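You operate a simulated robot arm through the tools that you are given. There is no shell and no other tool. Be economical: measure what you need, move in short steps, check, and stop when the job is done.

You are at the controls of a simulated two-armed robot. One attempt, no reset.

Task
Screw the lid back on the blue jar.

The check looks at the end state, three seconds after you hand in, the way a careful person would. Anything else that was tipped, shoved, dropped, spilled or broken makes it a failure. Lids that push on must go on centred and level and be pressed home; caps that screw on are set level and turned clockwise until they are tight.

Robot
Two 7-joint arms with two-finger parallel grippers on one trunk, on a base that drives. Base frame: it is fixed to the floor where the robot stands at the start and does not move with it; the origin is under the middle of the robot, x ahead of it, y to its left, z up. Units: cm, rad, N and s.
The left shoulder is at the start at [5, 18.7, 98.5], the right one opposite. With the tool pointing down near the work surface each hand reaches from about 10 to 66 cm from the robot's upright axis, wherever it stands, measured 20 degrees to its own side. Payload 3.43 kg a hand.
The TCP of each hand is the grasp point between the finger pads, 3 cm short of the fingertips. In the tool frame z runs along the fingers and y along their closing line. Largest opening 9.4 cm; finger width 2.8, thickness 1; the body of the gripper, 5 by 9.6 cm, starts 5.5 cm behind the TCP.
Orientation is told as [roll, pitch, yaw] about the base's x, y, z axes, in that order, counted from this pose: with the fingers straight down and closing along the base's y, the tool's x points along the base's -x, its y along +y and its z along -z.

Tools
- The arms move only by the tool move_arm. It takes "left_rows", "right_rows" or both (then of equal length, played together; a hand with none holds still); each is a list of rows, each an object of numbers (a shift or turn left out is 0, a gripper value left out holds the last): "tx", "ty", "tz": the shift along the tool's x, y, z in cm; "rx", "ry", "rz": the turn, a rotation vector about the tool's x, y, z in rad; "grip": the gripper command, from -1 (fully open) to 1 (shut), values between in proportion. In form: [{"tx": .., "ty": .., "tz": .., "rx": .., "ry": .., "rz": .., "grip": ..}, ...]. A call has 1 to 20 rows; each row is the pose to reach, as a shift and turn from the pose commanded when the call began, along the tool's axes at that moment. Rows are played at 5 a second. More than 5 cm and 0.15 rad between two rows, or a gripper value outside its range, and nothing of the call is played. A pose out of reach is approached as far as the arm can. The call stops where the force on the tool passes 40 N (or 10 N more than at its start, if that is more) or the arm is blocked; 0.2 s more then pass. Each finger travels about 15.3 cm/s and halts on what it meets, pressing with about 41 N; the grip force reading is that of the motor and also rises with nothing between the fingers. The clock runs only during rows and for 0.2 s after the last one: add rows that repeat a pose to give the fingers time. The reply holds the time, the measured pose of the TCP, the force on the tool along the base axes, the opening and the grip force, in the units named above and with some noise, with the torque about the TCP (base axes, N m) and any sound that the robot's microphone picked up, and new pictures: "views" is both (left out), scene, wrist or none (wrist: the cameras of the hands that moved).
- Cameras (640 x 400 px; columns grow to the right, rows downward): "scene" is now at [14.77, -0.58, 115.56]; the picture's right is [-0.07, -1.00, 0.00], its down [-0.50, 0.04, -0.86] and it looks along [0.86, -0.06, -0.50] (base axes); focal length 276 px, centre (320, 200). "left" rides on the left gripper at [7.6, -1.4, -10.3] in its tool frame; the picture's right is [0.18, 0.98, 0.00], its down [-0.75, 0.14, -0.64] and it looks along [-0.63, 0.12, 0.77] (tool axes); focal length 243 px, centre (320, 200). "right" rides on the right gripper at [7.6, 1.4, -10.3] in its tool frame; the picture's right is [-0.18, 0.98, 0.00], its down [-0.75, -0.14, -0.64] and it looks along [-0.63, -0.12, 0.77] (tool axes); focal length 243 px, centre (320, 200). There is no depth. A picture from a camera that has moved, and an enlarged one, comes with that camera's place and axes in the base frame and with its lens.
- lift_body(by): slides the trunk up (or, below 0, down) by that many cm; the arms and the scene camera ride with it, the base frame stays. It gives what a move gives, with no picture.
- roll_base(legs): drives the robot by 1 to 6 legs, each [ahead, left, turn to the left] in cm, cm and rad, along the robot's own axes; the way and the turn of a leg run together, so that a leg with both is an arc; at most 150 cm and 3.142 rad a leg. The arms and the cameras ride along, it lands a little off, and it stops where it bumps. It gives what a move gives, and a new picture of the scene camera.
- turn_head(pan, tilt): turns the head with the scene camera to pan (to the left, within 1.396 rad either way) and tilt (down, from -0.506 to 1.204), counted from straight ahead of the robot. It gives what a move gives, and a new picture of the scene camera.
- zoom(camera, box): a new picture of the part [left, top, right, bottom] of that camera's present view, enlarged. It takes no simulated time.
- job_done(): hands the job in; it is judged then, once.

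Go step by step. Nothing tells you exact positions but the pictures and the camera data: compare them with the known pose of the tool, close in by small moves and look again before you grip or let go. The budget is 120 turns and 260 pictures, counting those below and the enlarged ones. Unless the task says otherwise, let go and move clear before handing in.

The tools are called after "Emit:" as a command line: name --argument value ..., lists and objects as JSON in quotes. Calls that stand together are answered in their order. move_arm: Moves the arms, as the interface text tells. Its arguments: {"type":"object","properties":{"left_rows":{"type":"array","items":{"type":"object","properties":{"tx":{"type":"number"},"ty":{"type":"number"},"tz":{"type":"number"},"rx":{"type":"number"},"ry":{"type":"number"},"rz":{"type":"number"},"grip":{"type":"number"}}}},"right_rows":{"type":"array","items":{"type":"object","properties":{"tx":{"type":"number"},"ty":{"type":"number"},"tz":{"type":"number"},"rx":{"type":"number"},"ry":{"type":"number"},"rz":{"type":"number"},"grip":{"type":"number"}}}},"views":{"type":"string","enum":["both","scene","wrist","none"]}},"required":[]} The other tools are called the same way: lift_body (by) slides the trunk up or down; roll_base (legs) drives the base; turn_head (pan, tilt) turns the head that bears the scene camera; zoom (camera, box) takes an enlarged picture of a part of a camera's view; job_done () hands the job in.

At the start:

```text
t: 0.0
left_ee_pos: [37.03, 16.14, 97.04]
left_orientation: [0.0, 0.0, -0.001]
left_force: [0.4, -1.0, -0.4]
left_ft_torque: [-0.04, 0.02, -0.02]
left_grip_width: 9.4
left_finger_force: 0.0
right_ee_pos: [37.31, -15.31, 99.14]
right_orientation: [-0.001, 0.0, 0.001]
right_force: [0.3, 0.1, -0.4]
right_ft_torque: [0.02, -0.03, -0.01]
right_grip_width: 9.41
right_finger_force: 0.0
trunk travel left (down, up): [-20.0, 23.2]
robot x, y, heading: [-0.0, -0.25, -0.006]
head pan, tilt: [-0.075, 0.527]
```

scene: 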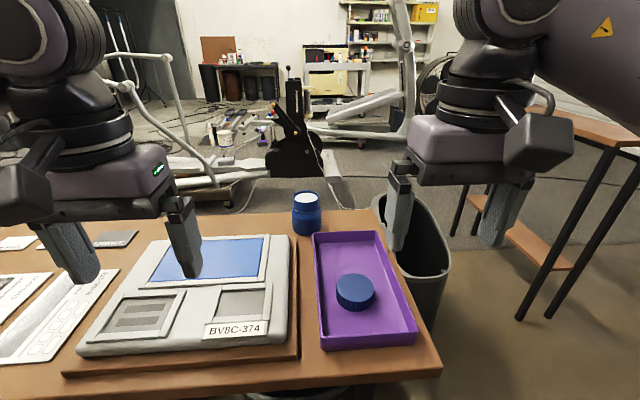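
right: 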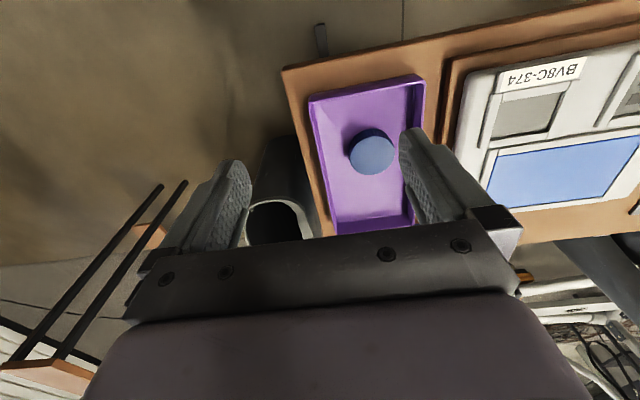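
left: 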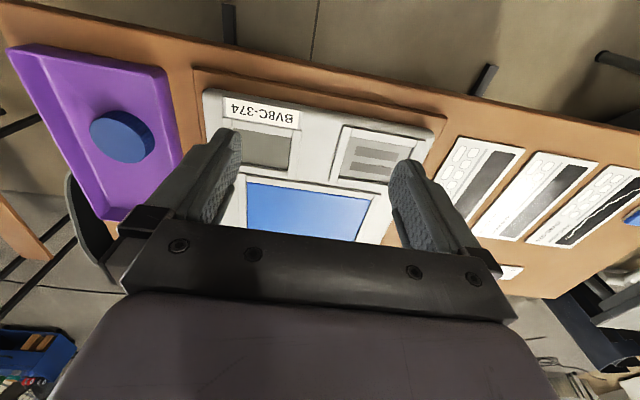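

I see the blue open jar standing at the far edge of the table and the blue lid lying in the purple tray. I'll zoom in on both to estimate their size and position.

Emit:
zoom --camera "scene" --box '[270, 170, 430, 270]'

Emit:
zoom --camera "scene" --box '[290, 230, 450, 330]'

Emit:
zoom --camera "right" --box '[280, 50, 480, 250]'

```text
4.00 times, centred on (350, 220) of scene
camera zoom: at [14.77, -0.58, 115.56], right [-0.07, -1.0, 0.0], down [-0.5, 0.04, -0.86], along [0.86, -0.06, -0.5], focal length 1105 px, centre (200, 120)
```

zoom: 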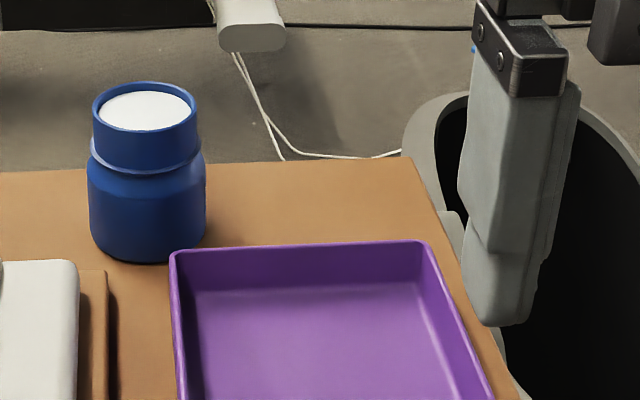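

```text
4.00 times, centred on (370, 280) of scene
camera zoom: at [14.77, -0.58, 115.56], right [-0.07, -1.0, 0.0], down [-0.5, 0.04, -0.86], along [0.86, -0.06, -0.5], focal length 1105 px, centre (120, -120)
```

zoom: 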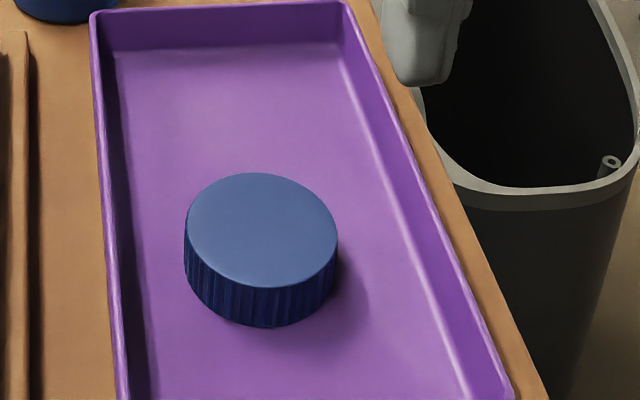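

```text
2.00 times, centred on (380, 150) of right
camera zoom: at [29.73, -14.03, 109.37], right [0.18, 0.98, 0.0], down [0.75, -0.14, 0.64], along [0.63, -0.12, -0.77], focal length 485 px, centre (200, 300)
```

zoom: 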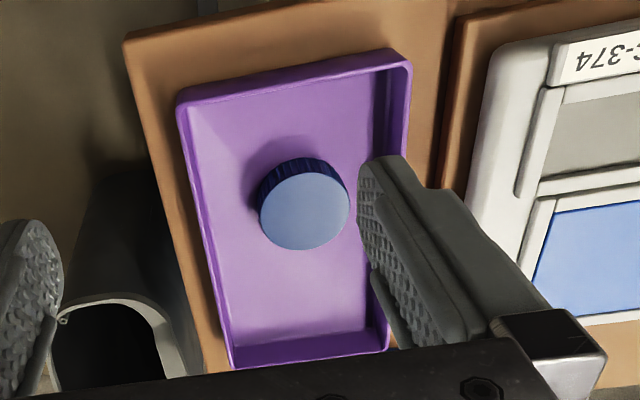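

The lid top triangulates to about (50, -9.7, 75.8), Ø7 cm, and the jar is at about (74, -1.4), with its rim near z 82. The jar is beyond reach, so I'll need to drive closer. First I'll look down to see whether there's room at the table's near edge.

Emit:
turn_head --pan 0.0 --tilt 1.2

```text
t: 1.1
left_ee_pos: [37.13, 16.04, 97.13]
left_orientation: [0.0, -0.001, 0.0]
left_force: [0.4, -1.2, 1.0]
left_ft_torque: [-0.01, 0.02, 0.0]
left_grip_width: 9.37
left_finger_force: 0.0
right_ee_pos: [37.24, -15.41, 99.14]
right_orientation: [0.0, 0.0, 0.0]
right_force: [0.4, -0.1, 0.9]
right_ft_torque: [0.01, 0.0, -0.03]
right_grip_width: 9.45
right_finger_force: 0.1
trunk travel left (down, up): [-20.0, 23.2]
robot x, y, heading: [0.17, -0.2, 0.002]
head pan, tilt: [0.0, 1.201]
camera scene: at [11.36, 0.09, 110.44], right [0.0, -1.0, 0.0], down [-0.93, 0.0, -0.36], along [0.36, 0.0, -0.93], focal length 276 px, centre (320, 200)
```

scene: 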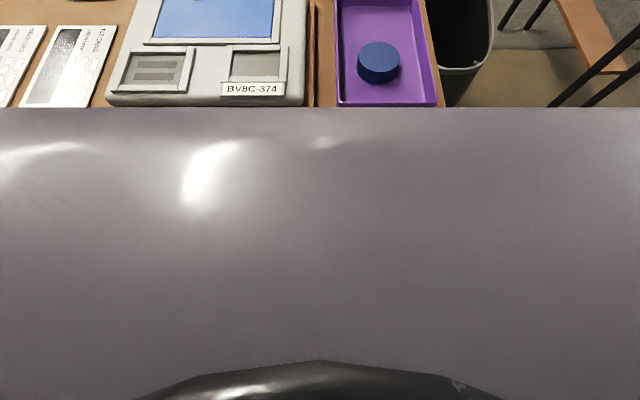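

The chest hides the near edge, but the lid in the tray matches my estimate. I'll drive ahead in cautious steps, with both hands high above everything.

Emit:
roll_base --legs '[[8, 0, 0]]'

Emit:
turn_head --pan -0.05 --tilt 0.6

```text
t: 2.1
left_ee_pos: [44.93, 16.01, 96.97]
left_orientation: [-0.001, 0.002, 0.0]
left_force: [-0.4, 0.2, 0.0]
left_ft_torque: [0.01, -0.02, 0.02]
left_grip_width: 9.38
left_finger_force: 0.1
right_ee_pos: [45.18, -15.43, 99.2]
right_orientation: [0.001, 0.0, 0.0]
right_force: [-0.8, 0.0, 0.2]
right_ft_torque: [-0.04, 0.02, 0.03]
right_grip_width: 9.39
right_finger_force: 0.0
trunk travel left (down, up): [-20.0, 23.2]
robot x, y, heading: [8.16, 0.1, 0.001]
head pan, tilt: [0.0, 1.201]
camera scene: at [19.26, 0.08, 110.43], right [0.0, -1.0, 0.0], down [-0.93, 0.0, -0.36], along [0.36, 0.0, -0.93], focal length 276 px, centre (320, 200)
```

scene: 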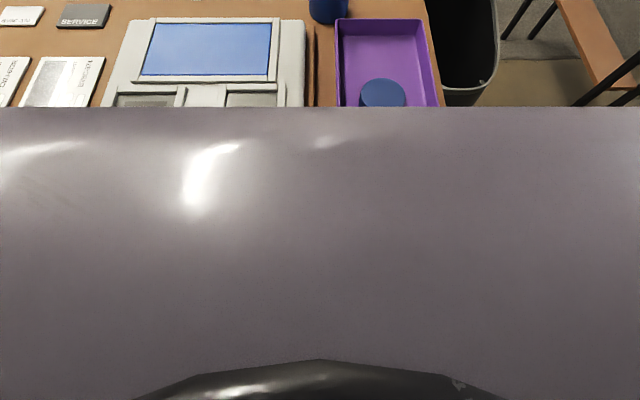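

```text
t: 3.1
left_ee_pos: [45.01, 16.03, 97.04]
left_orientation: [0.001, -0.001, -0.001]
left_force: [0.2, 0.1, 0.0]
left_ft_torque: [0.01, -0.01, 0.01]
left_grip_width: 9.39
left_finger_force: 0.0
right_ee_pos: [45.24, -15.43, 99.14]
right_orientation: [0.0, 0.001, 0.001]
right_force: [-0.4, -0.7, 0.9]
right_ft_torque: [0.01, -0.02, -0.02]
right_grip_width: 9.42
right_finger_force: 0.0
trunk travel left (down, up): [-20.0, 23.2]
robot x, y, heading: [7.54, -0.33, 0.001]
head pan, tilt: [-0.051, 0.6]
camera scene: at [22.47, -0.36, 114.89], right [-0.05, -1.0, 0.0], down [-0.56, 0.03, -0.82], along [0.82, -0.04, -0.57], focal length 276 px, centre (320, 200)
```

scene: 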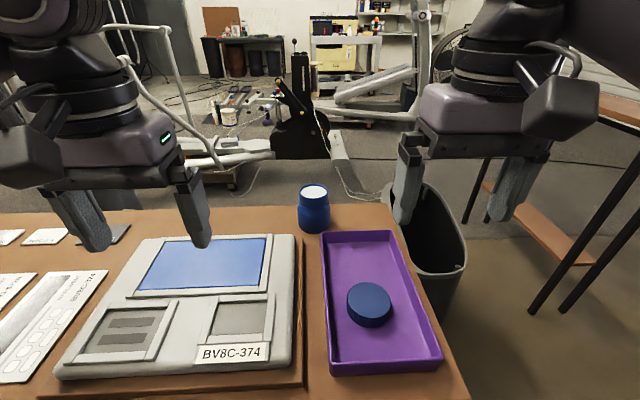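

No contact so far. I'll drive another 9 cm.

Emit:
roll_base --legs '[[5, 0, 0], [4, 0, 0]]'

```text
t: 4.5
left_ee_pos: [53.9, 15.97, 97.1]
left_orientation: [0.0, 0.0, -0.002]
left_force: [0.3, 0.4, -0.4]
left_ft_torque: [0.0, 0.02, 0.01]
left_grip_width: 9.39
left_finger_force: 0.2
right_ee_pos: [54.08, -15.48, 99.1]
right_orientation: [0.001, -0.001, -0.001]
right_force: [-0.4, -0.9, 0.4]
right_ft_torque: [0.03, 0.0, -0.03]
right_grip_width: 9.38
right_finger_force: 0.0
trunk travel left (down, up): [-20.0, 23.2]
robot x, y, heading: [17.04, -0.2, -0.004]
head pan, tilt: [-0.051, 0.6]
camera scene: at [31.46, -0.38, 114.89], right [-0.05, -1.0, 0.0], down [-0.56, 0.03, -0.82], along [0.82, -0.04, -0.57], focal length 276 px, centre (320, 200)
```

scene: 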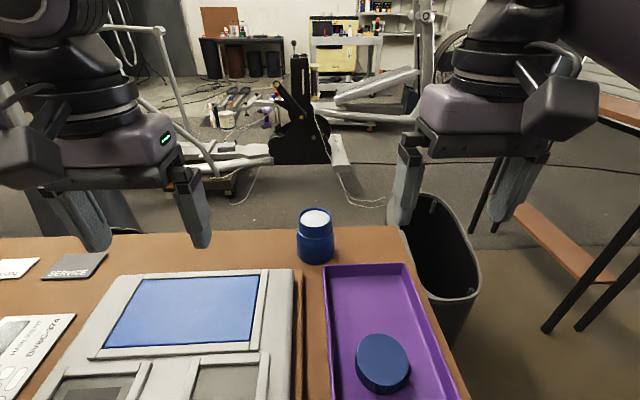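

Everything is clear and the jar is now within reach. I'll zoom for precise triangulation.

Emit:
zoom --camera "scene" --box '[270, 190, 366, 286]'

Emit:
zoom --camera "scene" --box '[320, 300, 448, 400]'

Emit:
zoom --camera "left" --box '[0, 0, 640, 400]'

Emit:
zoom --camera "right" --box '[0, 0, 640, 400]'

```text
4.17 times, centred on (318, 238) of scene
camera zoom: at [31.46, -0.38, 114.89], right [-0.05, -1.0, 0.0], down [-0.56, 0.03, -0.82], along [0.82, -0.04, -0.57], focal length 1151 px, centre (328, 42)
```

zoom: 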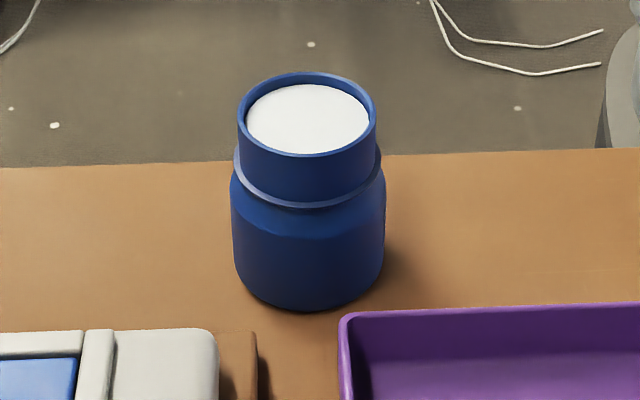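

```text
4.00 times, centred on (384, 350) of scene
camera zoom: at [31.46, -0.38, 114.89], right [-0.05, -1.0, 0.0], down [-0.56, 0.03, -0.82], along [0.82, -0.04, -0.57], focal length 1105 px, centre (64, -400)
```

zoom: 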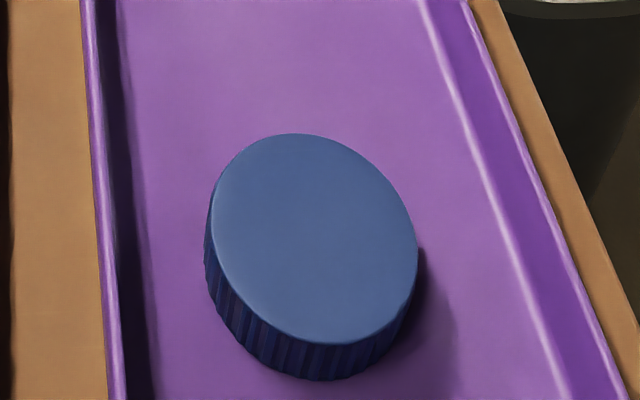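

```text
1.00 times, centred on (320, 200) of left (not enlarged: the box is as wide or as high as the picture)
camera zoom: at [46.25, 14.52, 107.27], right [-0.18, 0.98, 0.0], down [0.75, 0.14, 0.64], along [0.63, 0.12, -0.77], focal length 243 px, centre (320, 200)
```

zoom: 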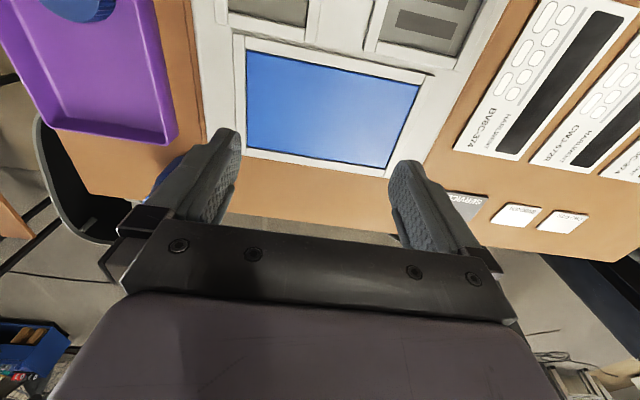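

```text
1.00 times, centred on (320, 200) of right (not enlarged: the box is as wide or as high as the picture)
camera zoom: at [46.58, -14.07, 109.36], right [0.19, 0.98, 0.0], down [0.75, -0.14, 0.64], along [0.63, -0.12, -0.77], focal length 243 px, centre (320, 200)
```

zoom: 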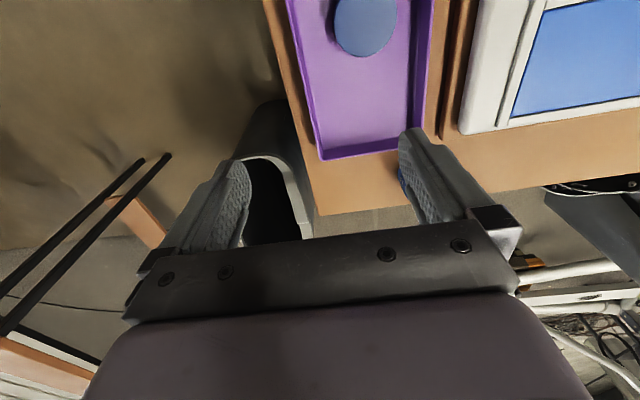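

Refined estimates: the lid top is at (49.9, -9.7, 75.8), and the jar rim is near (73, -1.6, 82.5). The tray walls leave little room along y, so the right hand will take the lid with its fingers closing along x. I'll turn it by +90° and hover above the lid.

Emit:
move_arm --right_rows '[{"tx": 0.4, "ty": 0.5, "tz": 0.5, "rz": -0.143}, {"tx": 0.8, "ty": 1.0, "tz": 1, "rz": -0.286}, {"tx": 1.1, "ty": 1.6, "tz": 2, "rz": -0.428}, {"tx": 1.5, "ty": 2.1, "tz": 3, "rz": -0.571}, {"tx": 1.9, "ty": 2.6, "tz": 4, "rz": -0.714}, {"tx": 2.3, "ty": 3.2, "tz": 5, "rz": -0.857}, {"tx": 2.7, "ty": 3.7, "tz": 6, "rz": -1.0}, {"tx": 3.1, "ty": 4.2, "tz": 7, "rz": -1.142}, {"tx": 3.4, "ty": 4.7, "tz": 8, "rz": -1.285}, {"tx": 3.8, "ty": 5.3, "tz": 10, "rz": -1.428}, {"tx": 4.2, "ty": 5.8, "tz": 12, "rz": -1.571}, {"tx": 4.2, "ty": 5.8, "tz": 13, "rz": -1.571}]'

```text
t: 7.1
left_ee_pos: [53.81, 15.9, 97.09]
left_orientation: [0.001, -0.001, 0.0]
left_force: [-0.4, 0.5, -0.7]
left_ft_torque: [0.01, 0.0, 0.02]
left_grip_width: 9.42
left_finger_force: 0.1
right_ee_pos: [48.92, -11.01, 88.46]
right_orientation: [0.007, -0.002, 1.518]
right_force: [-0.4, 0.2, 0.1]
right_ft_torque: [-0.03, 0.02, 0.0]
right_grip_width: 9.42
right_finger_force: 0.1
right hand out of reach, approached as far as the arm can: row 11, 12
trunk travel left (down, up): [-20.0, 23.2]
robot x, y, heading: [17.06, -0.14, -0.003]
head pan, tilt: [-0.051, 0.6]
camera scene: at [31.44, -0.39, 114.9], right [-0.05, -1.0, 0.0], down [-0.56, 0.03, -0.83], along [0.82, -0.04, -0.56], focal length 276 px, centre (320, 200)
camera right: at [47.13, -18.63, 98.75], right [-0.97, 0.23, 0.01], down [0.18, 0.74, 0.64], along [0.15, 0.63, -0.77], focal length 243 px, centre (320, 200)
```

scene: 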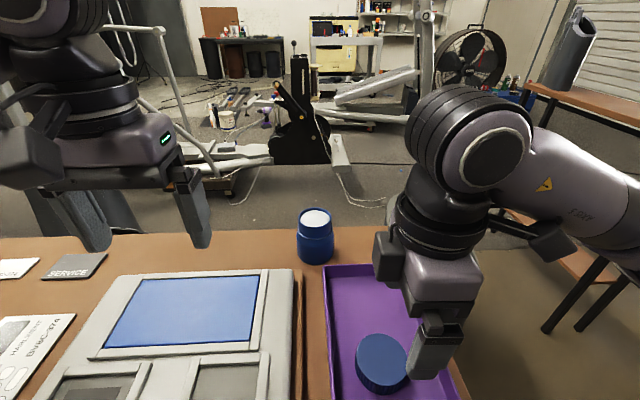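
right: 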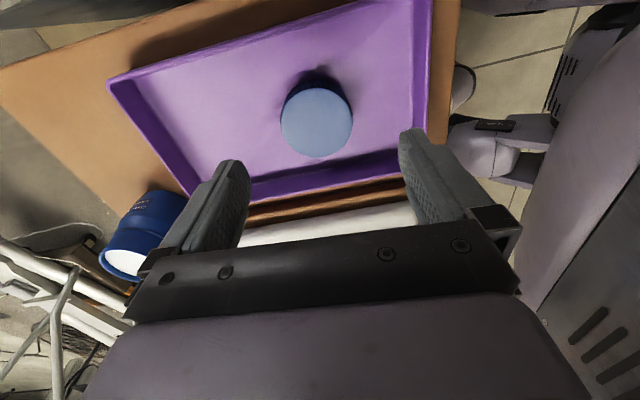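

The +yaw limit here is about 1.5. I'll back off slightly in yaw and see where the hand settles.

Emit:
move_arm --right_rows '[{"rz": 0.14}, {"rz": 0.2}, {"rz": 0.2}]' --views "none"

```text
t: 7.9
left_ee_pos: [53.94, 16.06, 96.99]
left_orientation: [0.001, -0.001, -0.002]
left_force: [0.4, -1.3, 0.0]
left_ft_torque: [-0.01, 0.02, 0.03]
left_grip_width: 9.41
left_finger_force: 0.0
right_ee_pos: [48.96, -11.14, 88.47]
right_orientation: [0.004, -0.001, 1.317]
right_force: [0.3, 0.6, -0.3]
right_ft_torque: [0.04, -0.02, -0.02]
right_grip_width: 9.41
right_finger_force: 0.0
trunk travel left (down, up): [-20.0, 23.2]
robot x, y, heading: [16.97, 0.05, -0.004]
head pan, tilt: [-0.051, 0.6]
```

The command follows the pose actually reached, which is good. Next I centre over the lid and go down to just above it.

Emit:
move_arm --right_rows '[{"tx": -0.8, "ty": -0.3, "tz": 2}, {"tx": -1.63, "ty": -0.55, "tz": 4.5}, {"tx": -1.63, "ty": -0.55, "tz": 6.4}]'

Emit:
zoom --camera "right" --box '[200, 50, 480, 250]'

```text
t: 8.7
left_ee_pos: [53.93, 16.1, 97.09]
left_orientation: [0.0, 0.001, 0.0]
left_force: [0.8, -0.4, -0.1]
left_ft_torque: [-0.01, 0.04, 0.02]
left_grip_width: 9.39
left_finger_force: 0.0
right_ee_pos: [49.8, -9.67, 82.09]
right_orientation: [0.005, -0.002, 1.317]
right_force: [-0.4, -0.4, 0.3]
right_ft_torque: [-0.01, 0.01, 0.0]
right_grip_width: 9.39
right_finger_force: 0.2
trunk travel left (down, up): [-20.0, 23.2]
robot x, y, heading: [17.22, -0.07, 0.001]
head pan, tilt: [-0.051, 0.6]
camera scene: at [31.44, -0.39, 114.9], right [-0.05, -1.0, 0.0], down [-0.56, 0.03, -0.83], along [0.82, -0.04, -0.56], focal length 276 px, centre (320, 200)
camera right: at [46.58, -16.67, 92.36], right [-0.91, 0.42, 0.01], down [0.33, 0.69, 0.64], along [0.27, 0.58, -0.77], focal length 243 px, centre (320, 200)
```

scene: 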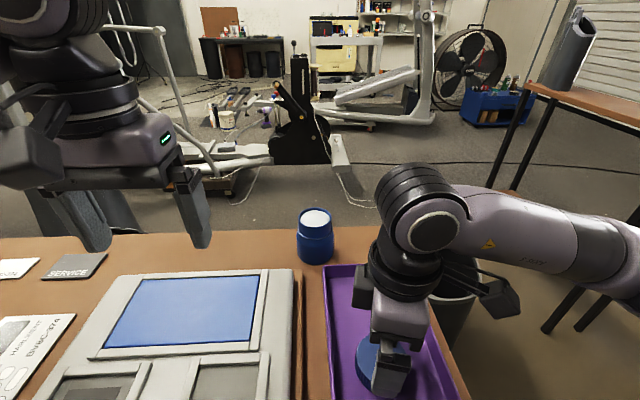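
right: 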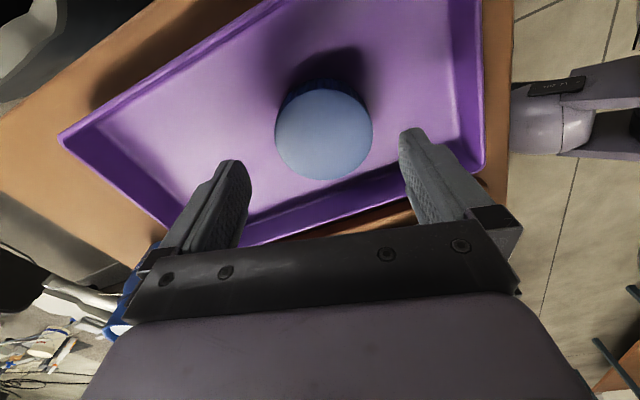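

```text
2.00 times, centred on (340, 150) of right
camera zoom: at [46.58, -16.67, 92.36], right [-0.91, 0.42, 0.01], down [0.33, 0.69, 0.64], along [0.27, 0.58, -0.77], focal length 485 px, centre (280, 300)
```

zoom: 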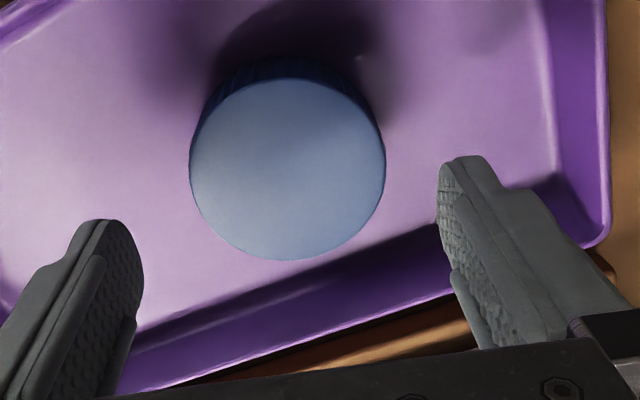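

The lid centre measured from the wrist is (49.5, -9.6), within 3 mm of the hand. I'll descend to TCP z≈76.8 and close on it.

Emit:
move_arm --right_rows '[{"ty": 0.3, "tz": 2.5}, {"ty": 0.3, "tz": 4.5}, {"ty": 0.3, "tz": 5.3}, {"ty": 0.3, "tz": 5.3}]'

Emit:
zoom --camera "right" --box '[160, 20, 480, 240]'

```text
t: 9.6
left_ee_pos: [53.9, 15.92, 97.0]
left_orientation: [0.0, -0.003, -0.002]
left_force: [-0.3, 0.0, -0.1]
left_ft_torque: [0.03, -0.01, 0.02]
left_grip_width: 9.39
left_finger_force: 0.0
right_ee_pos: [49.56, -9.55, 77.52]
right_orientation: [-0.002, -0.007, 1.316]
right_force: [-1.6, -4.7, 16.1]
right_ft_torque: [-0.16, 0.89, 0.11]
right_grip_width: 9.4
right_finger_force: 0.2
trunk travel left (down, up): [-20.0, 23.2]
robot x, y, heading: [16.87, -0.26, 0.001]
head pan, tilt: [-0.051, 0.6]
stopped in row 4 (right hand): the force on the tool passed its limit at 44 N (the readings are from after the stop); the commanded pose is now the measured one
camera scene: at [31.39, -0.41, 114.92], right [-0.05, -1.0, 0.0], down [-0.56, 0.03, -0.83], along [0.82, -0.04, -0.56], focal length 276 px, centre (320, 200)
camera right: at [46.28, -16.69, 87.62], right [-0.91, 0.43, 0.0], down [0.32, 0.69, 0.65], along [0.28, 0.59, -0.76], focal length 243 px, centre (320, 200)
```

scene: 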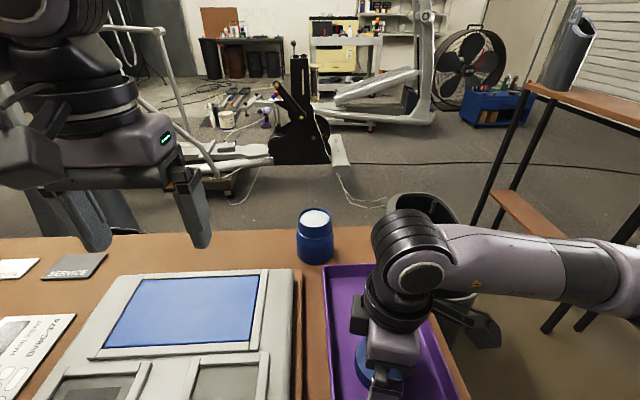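
right: 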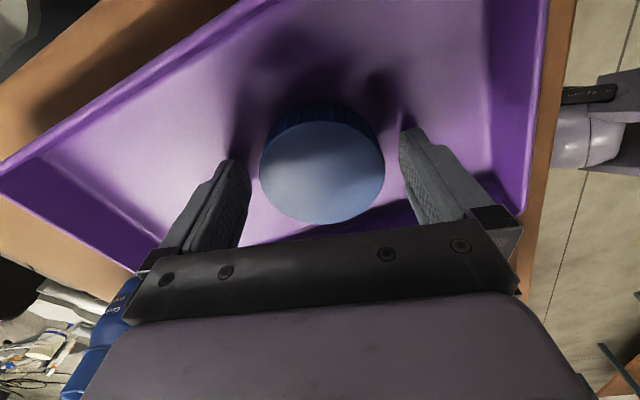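

```text
1.82 times, centred on (320, 130) of right
camera zoom: at [46.28, -16.69, 87.62], right [-0.91, 0.43, 0.0], down [0.32, 0.69, 0.65], along [0.28, 0.59, -0.76], focal length 441 px, centre (320, 327)
```

zoom: 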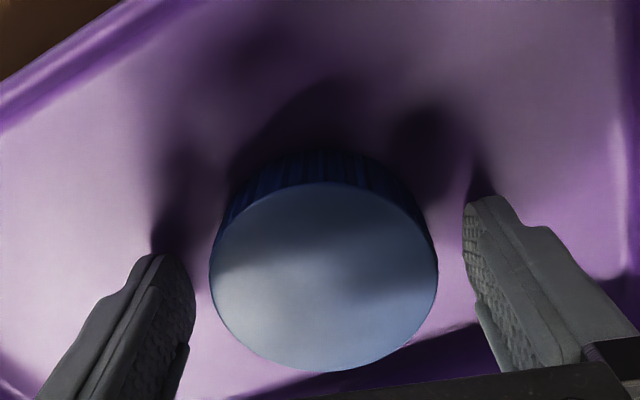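

The fingertips touched the tray floor (z≈74.4). The lid is well centred between the fingers, so I'll rise 0.5 cm and close.

Emit:
move_arm --right_rows '[{"tz": -0.5}, {"tz": -0.5, "grip": -0.3}, {"tz": -0.5, "grip": 0.5}, {"tz": -0.5, "grip": 1}, {"tz": -0.5, "grip": 1}]' --views "wrist"

```text
t: 10.8
left_ee_pos: [54.02, 15.96, 97.11]
left_orientation: [-0.001, 0.001, -0.003]
left_force: [0.1, -0.1, 0.2]
left_ft_torque: [0.0, -0.01, 0.0]
left_grip_width: 9.39
left_finger_force: 0.0
right_ee_pos: [49.57, -9.59, 77.76]
right_orientation: [0.0, -0.005, 1.315]
right_force: [0.4, -1.3, 0.1]
right_ft_torque: [0.0, -0.01, 0.01]
right_grip_width: 6.61
right_finger_force: 40.9
trunk travel left (down, up): [-20.0, 23.2]
robot x, y, heading: [16.88, -0.37, 0.004]
head pan, tilt: [-0.051, 0.6]
camera right: at [46.29, -16.67, 87.98], right [-0.91, 0.43, 0.0], down [0.33, 0.69, 0.65], along [0.27, 0.59, -0.76], focal length 243 px, centre (320, 200)
```

right: 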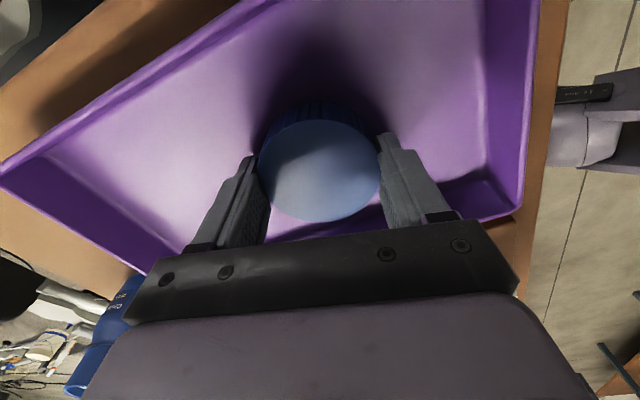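

The lid is gripped (6.6 cm). I'll lift it straight up, and at the same time swing the left hand out over the far-left area with yaw +90° in preparation for holding the jar.

Emit:
move_arm --right_rows '[{"tz": -1}, {"tz": -3}, {"tz": -5}, {"tz": -7}, {"tz": -9}, {"tz": -11}, {"tz": -13}, {"tz": -15}, {"tz": -15}, {"tz": -15}, {"tz": -15}]' --left_rows '[{"tx": -1.4, "ty": 0.5, "rz": -0.143}, {"tx": -2.7, "ty": 1.1, "rz": -0.286}, {"tx": -4.1, "ty": 1.6, "rz": -0.428}, {"tx": -5.5, "ty": 2.2, "rz": -0.571}, {"tx": -6.8, "ty": 2.7, "rz": -0.714}, {"tx": -8.2, "ty": 3.3, "rz": -0.857}, {"tx": -9.5, "ty": 3.8, "rz": -1.0}, {"tx": -10.9, "ty": 4.4, "rz": -1.142}, {"tx": -12.3, "ty": 4.9, "rz": -1.285}, {"tx": -13.6, "ty": 5.5, "rz": -1.428}, {"tx": -15, "ty": 6, "rz": -1.571}]'

```text
t: 13.2
left_ee_pos: [68.91, 21.88, 97.18]
left_orientation: [0.0, 0.0, 1.574]
left_force: [-0.9, 0.0, 0.4]
left_ft_torque: [0.03, -0.02, -0.01]
left_grip_width: 9.37
left_finger_force: 0.1
right_ee_pos: [49.53, -9.76, 92.8]
right_orientation: [0.001, -0.006, 1.318]
right_force: [1.1, -0.2, 0.0]
right_ft_torque: [-0.01, -0.01, 0.03]
right_grip_width: 6.58
right_finger_force: 41.3
trunk travel left (down, up): [-20.0, 23.2]
robot x, y, heading: [16.65, 0.03, 0.0]
head pan, tilt: [-0.051, 0.6]
camera scene: at [31.45, -0.4, 114.89], right [-0.05, -1.0, 0.0], down [-0.56, 0.03, -0.83], along [0.82, -0.04, -0.56], focal length 276 px, centre (320, 200)
camera right: at [46.32, -16.77, 102.95], right [-0.91, 0.43, 0.0], down [0.33, 0.69, 0.65], along [0.27, 0.59, -0.76], focal length 243 px, centre (320, 200)
camera left: at [70.26, 14.3, 107.32], right [-0.98, -0.19, 0.0], down [-0.14, 0.75, 0.64], along [-0.12, 0.63, -0.77], focal length 243 px, centre (320, 200)
```

scene: 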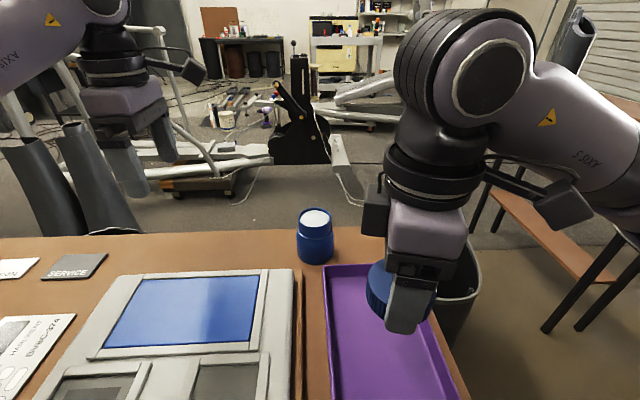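
right: 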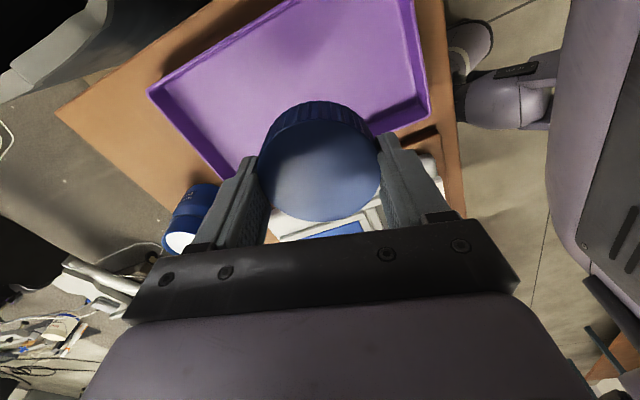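
left: 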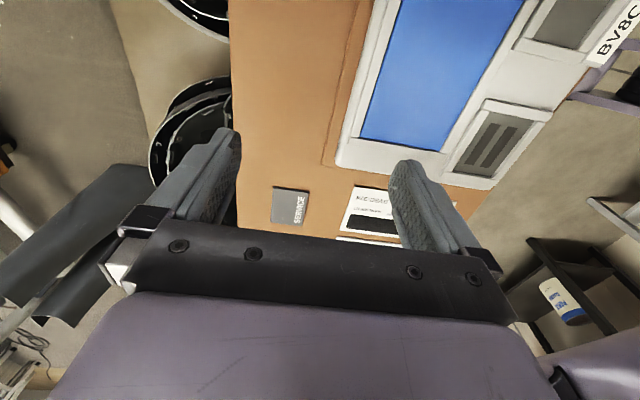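

I'll tip the left hand by 75° so its fingers point right towards the jar, bringing it lower and into line with the jar (x≈72).

Emit:
move_arm --left_rows '[{"tx": 0.5, "ty": -0.4, "tz": 0.5, "ry": 0.145}, {"tx": 1.1, "ty": -0.7, "tz": 1, "ry": 0.291}, {"tx": 1.7, "ty": -1.1, "tz": 1.5, "ry": 0.436}, {"tx": 2.3, "ty": -1.5, "tz": 2.3, "ry": 0.582}, {"tx": 2.9, "ty": -1.8, "tz": 3.1, "ry": 0.727}, {"tx": 3.5, "ty": -2.2, "tz": 4, "ry": 0.873}, {"tx": 4.1, "ty": -2.6, "tz": 5, "ry": 1.018}, {"tx": 5, "ty": -3, "tz": 6, "ry": 1.164}, {"tx": 5.9, "ty": -3.3, "tz": 7, "ry": 1.309}, {"tx": 5.9, "ty": -3.3, "tz": 7, "ry": 1.309}]'

```text
t: 15.4
left_ee_pos: [72.26, 16.13, 90.14]
left_orientation: [-0.001, 1.311, 1.567]
left_force: [0.5, 0.7, -1.0]
left_ft_torque: [0.02, 0.03, -0.02]
left_grip_width: 9.37
left_finger_force: 0.1
right_ee_pos: [49.68, -9.64, 92.69]
right_orientation: [0.001, -0.005, 1.317]
right_force: [0.0, 0.0, -1.1]
right_ft_torque: [0.04, -0.01, 0.0]
right_grip_width: 6.57
right_finger_force: 41.1
trunk travel left (down, up): [-20.0, 23.2]
robot x, y, heading: [16.72, 0.23, -0.004]
head pan, tilt: [-0.051, 0.6]
camera scene: at [31.45, -0.4, 114.89], right [-0.05, -1.0, 0.0], down [-0.56, 0.03, -0.83], along [0.82, -0.04, -0.56], focal length 276 px, centre (320, 200)
camera left: at [73.61, 24.0, 100.0], right [-0.98, -0.05, 0.18], down [-0.14, 0.81, -0.56], along [-0.12, -0.58, -0.81], focal length 243 px, centre (320, 200)
```

scene: 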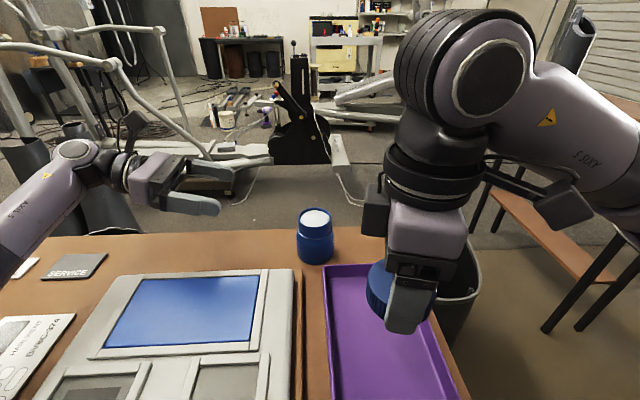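
left: 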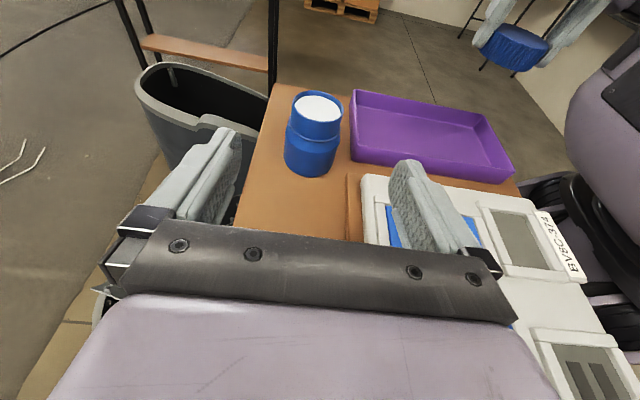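

The left camera agrees: the jar axis is at (72.0, -1.6), the rim at z≈83 and the base at z≈74.2. I'll lower the left hand to its pre-grasp point 14 cm back along the finger direction.

Emit:
move_arm --left_rows '[{"tx": -2, "ty": 0.1, "tz": 1.6}, {"tx": -4, "ty": 0.25, "tz": 3.2}, {"tx": -6, "ty": 0.25, "tz": 4.7}, {"tx": -7.95, "ty": 0.25, "tz": 6.25}, {"tx": -7.95, "ty": 0.25, "tz": 6.25}]'

```text
t: 16.6
left_ee_pos: [72.0, 12.0, 80.82]
left_orientation: [-0.003, 1.309, 1.568]
left_force: [0.6, 0.3, -0.8]
left_ft_torque: [-0.02, 0.0, -0.02]
left_grip_width: 9.42
left_finger_force: 0.0
right_ee_pos: [49.46, -9.67, 92.64]
right_orientation: [-0.001, -0.006, 1.315]
right_force: [-0.8, 0.4, 0.2]
right_ft_torque: [0.01, 0.01, -0.02]
right_grip_width: 6.6
right_finger_force: 40.9
trunk travel left (down, up): [-20.0, 23.2]
robot x, y, heading: [17.07, 0.07, -0.001]
head pan, tilt: [-0.051, 0.6]
camera scene: at [31.45, -0.4, 114.89], right [-0.05, -1.0, 0.0], down [-0.56, 0.03, -0.83], along [0.82, -0.04, -0.56], focal length 276 px, centre (320, 200)
camera left: at [73.35, 19.95, 90.75], right [-0.98, -0.05, 0.18], down [-0.14, 0.81, -0.56], along [-0.12, -0.58, -0.81], focal length 243 px, centre (320, 200)
```

scene: 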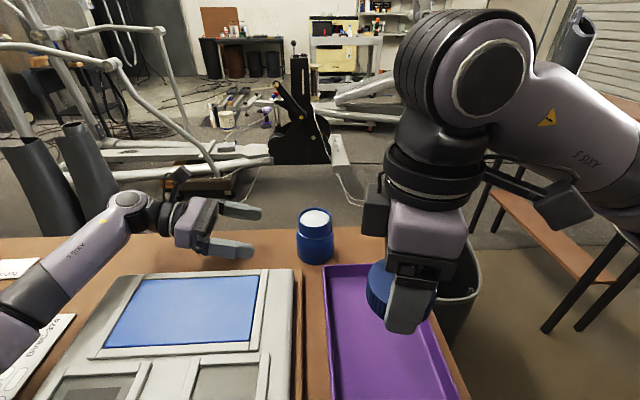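
left: 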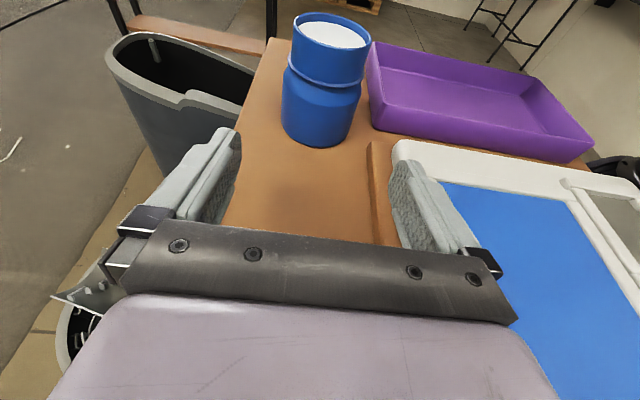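

The pre-grasp lines up with the jar. Before advancing, I'll check the left forearm's clearance over the items on the table.

Emit:
turn_head --pan 0.6 --tilt 0.8

```text
t: 17.6
left_ee_pos: [71.95, 12.08, 80.83]
left_orientation: [-0.002, 1.31, 1.566]
left_force: [0.2, 0.6, 0.3]
left_ft_torque: [0.01, 0.0, 0.0]
left_grip_width: 9.4
left_finger_force: 0.0
right_ee_pos: [49.62, -9.68, 92.69]
right_orientation: [0.0, -0.006, 1.316]
right_force: [-0.2, 0.2, -0.9]
right_ft_torque: [-0.01, 0.02, 0.01]
right_grip_width: 6.57
right_finger_force: 41.1
trunk travel left (down, up): [-20.0, 23.2]
robot x, y, heading: [16.79, -0.03, -0.0]
head pan, tilt: [0.6, 0.799]
camera scene: at [29.29, 4.6, 113.21], right [0.56, -0.83, 0.0], down [-0.59, -0.4, -0.7], along [0.58, 0.39, -0.72], focal length 276 px, centre (320, 200)
```

scene: 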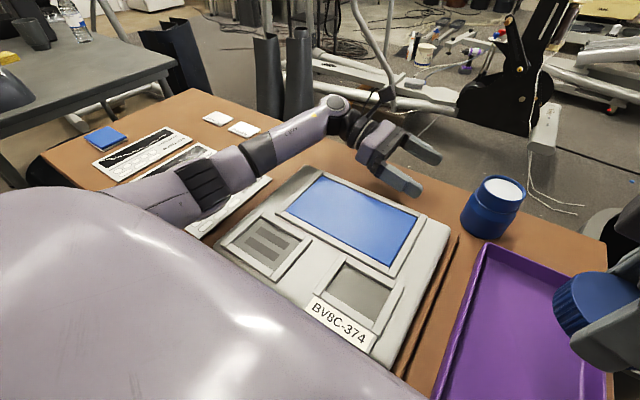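

The arm runs well above the table items. I'll advance the open fingers around the jar body.

Emit:
move_arm --left_rows '[{"ty": 0.2, "tz": 2.5}, {"ty": 0.2, "tz": 5}, {"ty": 0.2, "tz": 7.5}, {"ty": 0.2, "tz": 9}, {"ty": 0.2, "tz": 9}]'

```text
t: 18.8
left_ee_pos: [72.35, 5.74, 78.73]
left_orientation: [-0.045, 1.3, 1.555]
left_force: [0.3, -0.2, 0.4]
left_ft_torque: [-0.02, -0.02, -0.01]
left_grip_width: 9.38
left_finger_force: 0.0
right_ee_pos: [49.45, -9.02, 92.98]
right_orientation: [-0.005, 0.002, 1.32]
right_force: [-0.5, -0.3, -0.3]
right_ft_torque: [0.0, -0.01, 0.03]
right_grip_width: 6.6
right_finger_force: 40.7
trunk travel left (down, up): [-20.0, 23.2]
robot x, y, heading: [17.38, -0.15, 0.004]
head pan, tilt: [0.6, 0.799]
camera scene: at [28.94, 5.45, 113.31], right [0.57, -0.82, 0.01], down [-0.59, -0.41, -0.7], along [0.58, 0.39, -0.72], focal length 276 px, centre (320, 200)
camera left: at [73.35, 13.54, 88.79], right [-0.98, -0.08, 0.17], down [-0.16, 0.82, -0.55], along [-0.09, -0.57, -0.82], focal length 243 px, centre (320, 200)
```

scene: 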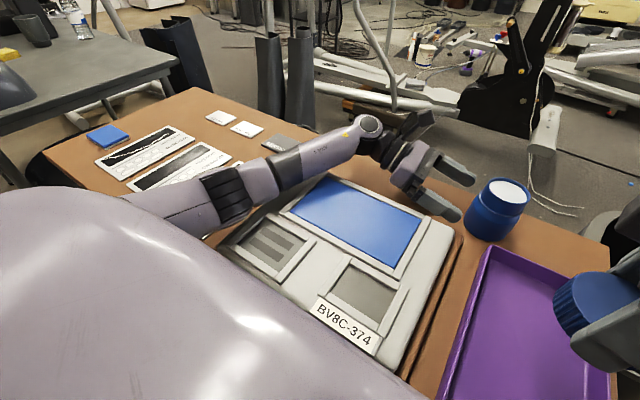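
left: 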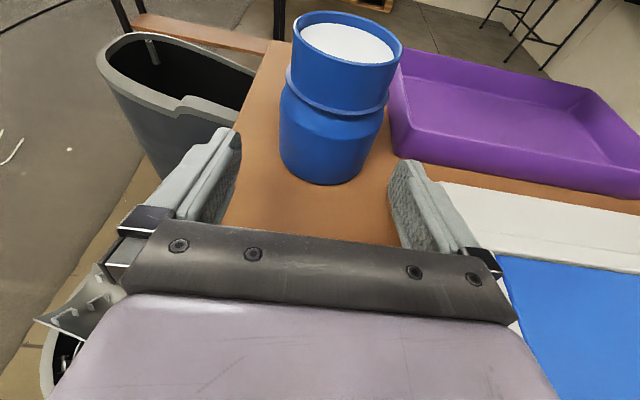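

The left hand fell short and the whole trunk leaned slightly, so the left forearm or elbow is pressing on something, probably the device. I'm backing off straight away, upwards.

Emit:
move_arm --left_rows '[{"tx": 1, "tz": -2}, {"tx": 3, "tz": -4}, {"tx": 5, "tz": -6}, {"tx": 7, "tz": -8}, {"tx": 8, "tz": -9}, {"tx": 8, "tz": -9}]'

Emit:
zoom --camera "scene" --box '[40, 80, 520, 380]'

```text
t: 20.2
left_ee_pos: [71.76, 9.9, 88.62]
left_orientation: [0.0, 1.309, 1.569]
left_force: [-0.1, 1.1, 0.6]
left_ft_torque: [0.0, 0.02, 0.02]
left_grip_width: 9.4
left_finger_force: 0.0
right_ee_pos: [49.58, -9.62, 92.77]
right_orientation: [0.0, -0.004, 1.315]
right_force: [-0.2, 0.1, 0.1]
right_ft_torque: [0.01, -0.02, 0.0]
right_grip_width: 6.55
right_finger_force: 40.7
trunk travel left (down, up): [-20.0, 23.2]
robot x, y, heading: [16.76, 0.24, -0.004]
head pan, tilt: [0.6, 0.799]
camera scene: at [29.28, 4.61, 113.21], right [0.56, -0.83, 0.0], down [-0.59, -0.4, -0.7], along [0.58, 0.39, -0.72], focal length 276 px, centre (320, 200)
camera left: at [73.15, 17.82, 98.54], right [-0.98, -0.05, 0.18], down [-0.14, 0.82, -0.56], along [-0.12, -0.58, -0.81], focal length 243 px, centre (320, 200)
```

scene: 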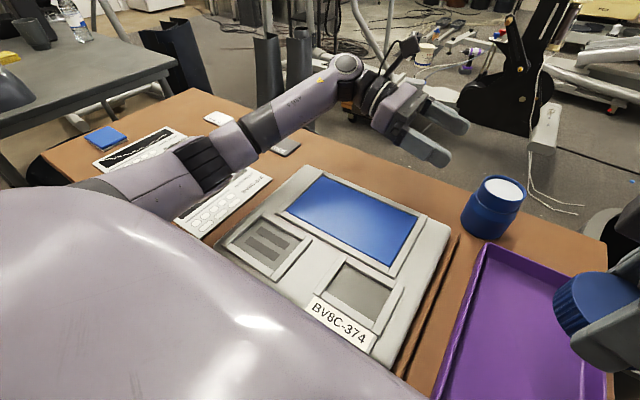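
left: 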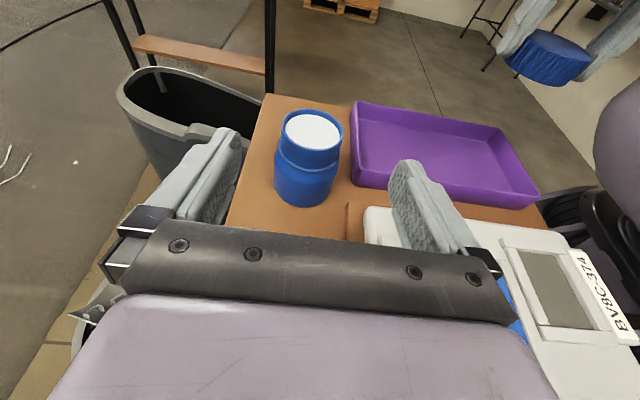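

```text
1.33 times, centred on (280, 230) of scene
camera zoom: at [29.28, 4.61, 113.21], right [0.56, -0.83, 0.0], down [-0.59, -0.4, -0.7], along [0.58, 0.39, -0.72], focal length 368 px, centre (373, 160)
```

zoom: 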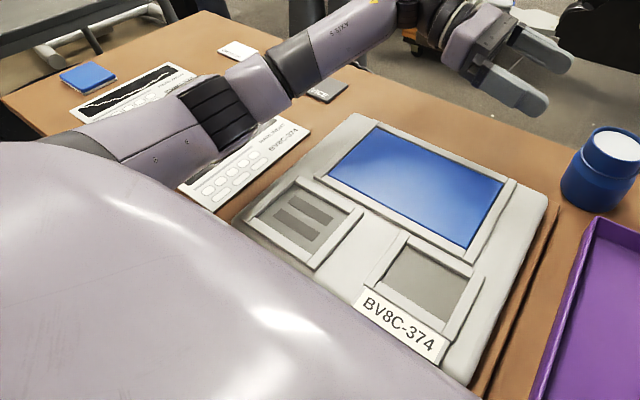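

The device hasn't moved, since its pixels are identical to before, and the jar is untouched. The elbow hangs too low, so I'll raise the trunk, which brings the elbow up for the same hand pose.

Emit:
lift_body --by 14

```text
t: 21.9
left_ee_pos: [71.74, 9.84, 102.46]
left_orientation: [-0.003, 1.308, 1.568]
left_force: [0.1, 0.1, 0.1]
left_ft_torque: [-0.01, 0.0, 0.02]
left_grip_width: 9.4
left_finger_force: 0.0
right_ee_pos: [49.55, -9.69, 106.71]
right_orientation: [0.001, -0.006, 1.315]
right_force: [1.0, -0.1, -0.9]
right_ft_torque: [0.0, -0.01, 0.02]
right_grip_width: 6.54
right_finger_force: 40.8
trunk travel left (down, up): [-34.0, 9.2]
robot x, y, heading: [16.75, 0.42, 0.002]
head pan, tilt: [0.6, 0.799]
```

Now I lower the left hand back to the pre-grasp height and check the elbow.

Emit:
move_arm --left_rows '[{"tx": -3, "tz": 0.6}, {"tx": -6, "tz": 1.2}, {"tx": -9, "tz": 1.9}, {"tx": -12, "tz": 2.5}, {"tx": -15, "tz": 3.1}, {"tx": -18, "tz": 3.8}, {"tx": -20, "tz": 4.2}, {"tx": -21.5, "tz": 4.5}, {"tx": -21.5, "tz": 4.5}]'

```text
t: 23.9
left_ee_pos: [71.82, 11.06, 80.65]
left_orientation: [-0.004, 1.308, 1.565]
left_force: [-0.2, 0.0, 0.2]
left_ft_torque: [-0.03, 0.01, 0.02]
left_grip_width: 9.41
left_finger_force: 0.0
right_ee_pos: [49.5, -9.64, 106.73]
right_orientation: [0.002, -0.006, 1.316]
right_force: [0.3, -0.2, 0.1]
right_ft_torque: [0.01, -0.01, -0.01]
right_grip_width: 6.54
right_finger_force: 40.6
trunk travel left (down, up): [-34.0, 9.2]
robot x, y, heading: [16.85, -0.32, -0.002]
head pan, tilt: [0.6, 0.799]
camera scene: at [29.28, 4.61, 127.21], right [0.56, -0.83, 0.0], down [-0.59, -0.4, -0.7], along [0.58, 0.39, -0.72], focal length 276 px, centre (320, 200)
camera left: at [73.15, 19.0, 90.64], right [-0.98, -0.05, 0.18], down [-0.14, 0.82, -0.56], along [-0.12, -0.58, -0.81], focal length 243 px, centre (320, 200)
```

scene: 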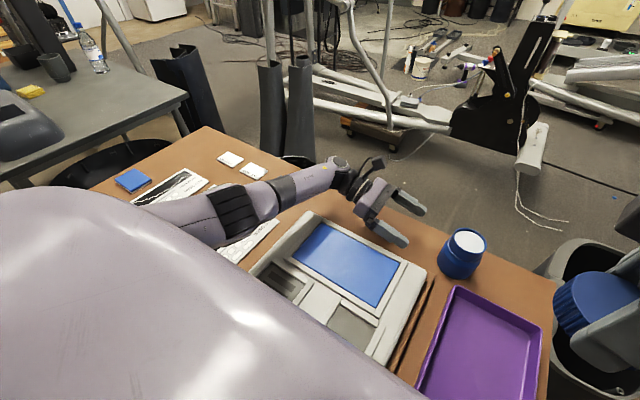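
left: 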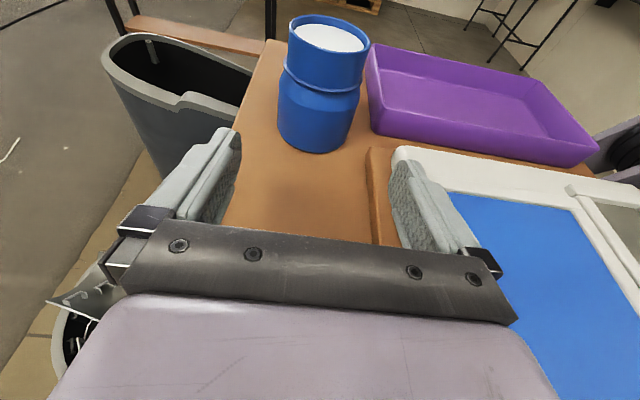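

I'll check the elbow clearance from the right wrist camera.

Emit:
zoom --camera "right" --box '[0, 0, 640, 400]'

Emit:
turn_head --pan 1.0 --tilt 1.0

```text
1.00 times, centred on (320, 200) of right (not enlarged: the box is as wide or as high as the picture)
camera zoom: at [46.32, -16.78, 116.94], right [-0.91, 0.43, 0.0], down [0.33, 0.69, 0.65], along [0.27, 0.59, -0.76], focal length 243 px, centre (320, 200)
```

zoom: 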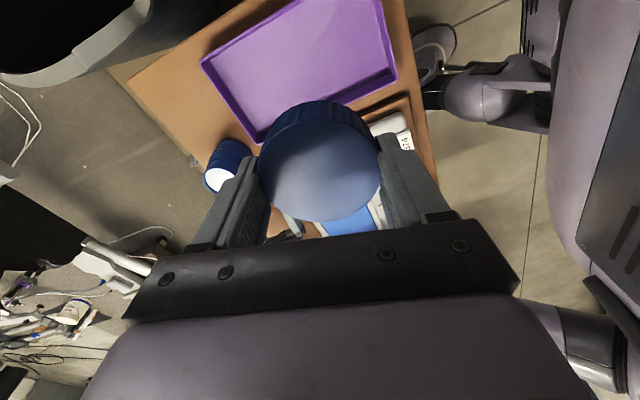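

```text
t: 24.7
left_ee_pos: [71.74, 11.2, 80.7]
left_orientation: [-0.001, 1.308, 1.567]
left_force: [0.5, -0.6, -1.0]
left_ft_torque: [0.0, 0.01, -0.01]
left_grip_width: 9.41
left_finger_force: 0.0
right_ee_pos: [49.6, -9.62, 106.75]
right_orientation: [0.001, -0.004, 1.317]
right_force: [0.6, -0.2, 0.7]
right_ft_torque: [0.01, -0.01, 0.03]
right_grip_width: 6.55
right_finger_force: 41.3
trunk travel left (down, up): [-34.0, 9.2]
robot x, y, heading: [16.83, -0.07, -0.0]
head pan, tilt: [1.0, 1.0]
camera scene: at [26.4, 5.92, 125.7], right [0.84, -0.54, 0.0], down [-0.46, -0.71, -0.54], along [0.29, 0.45, -0.84], focal length 276 px, centre (320, 200)
```

scene: 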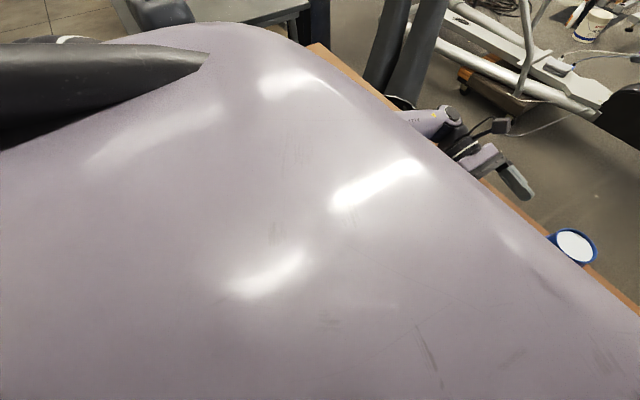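

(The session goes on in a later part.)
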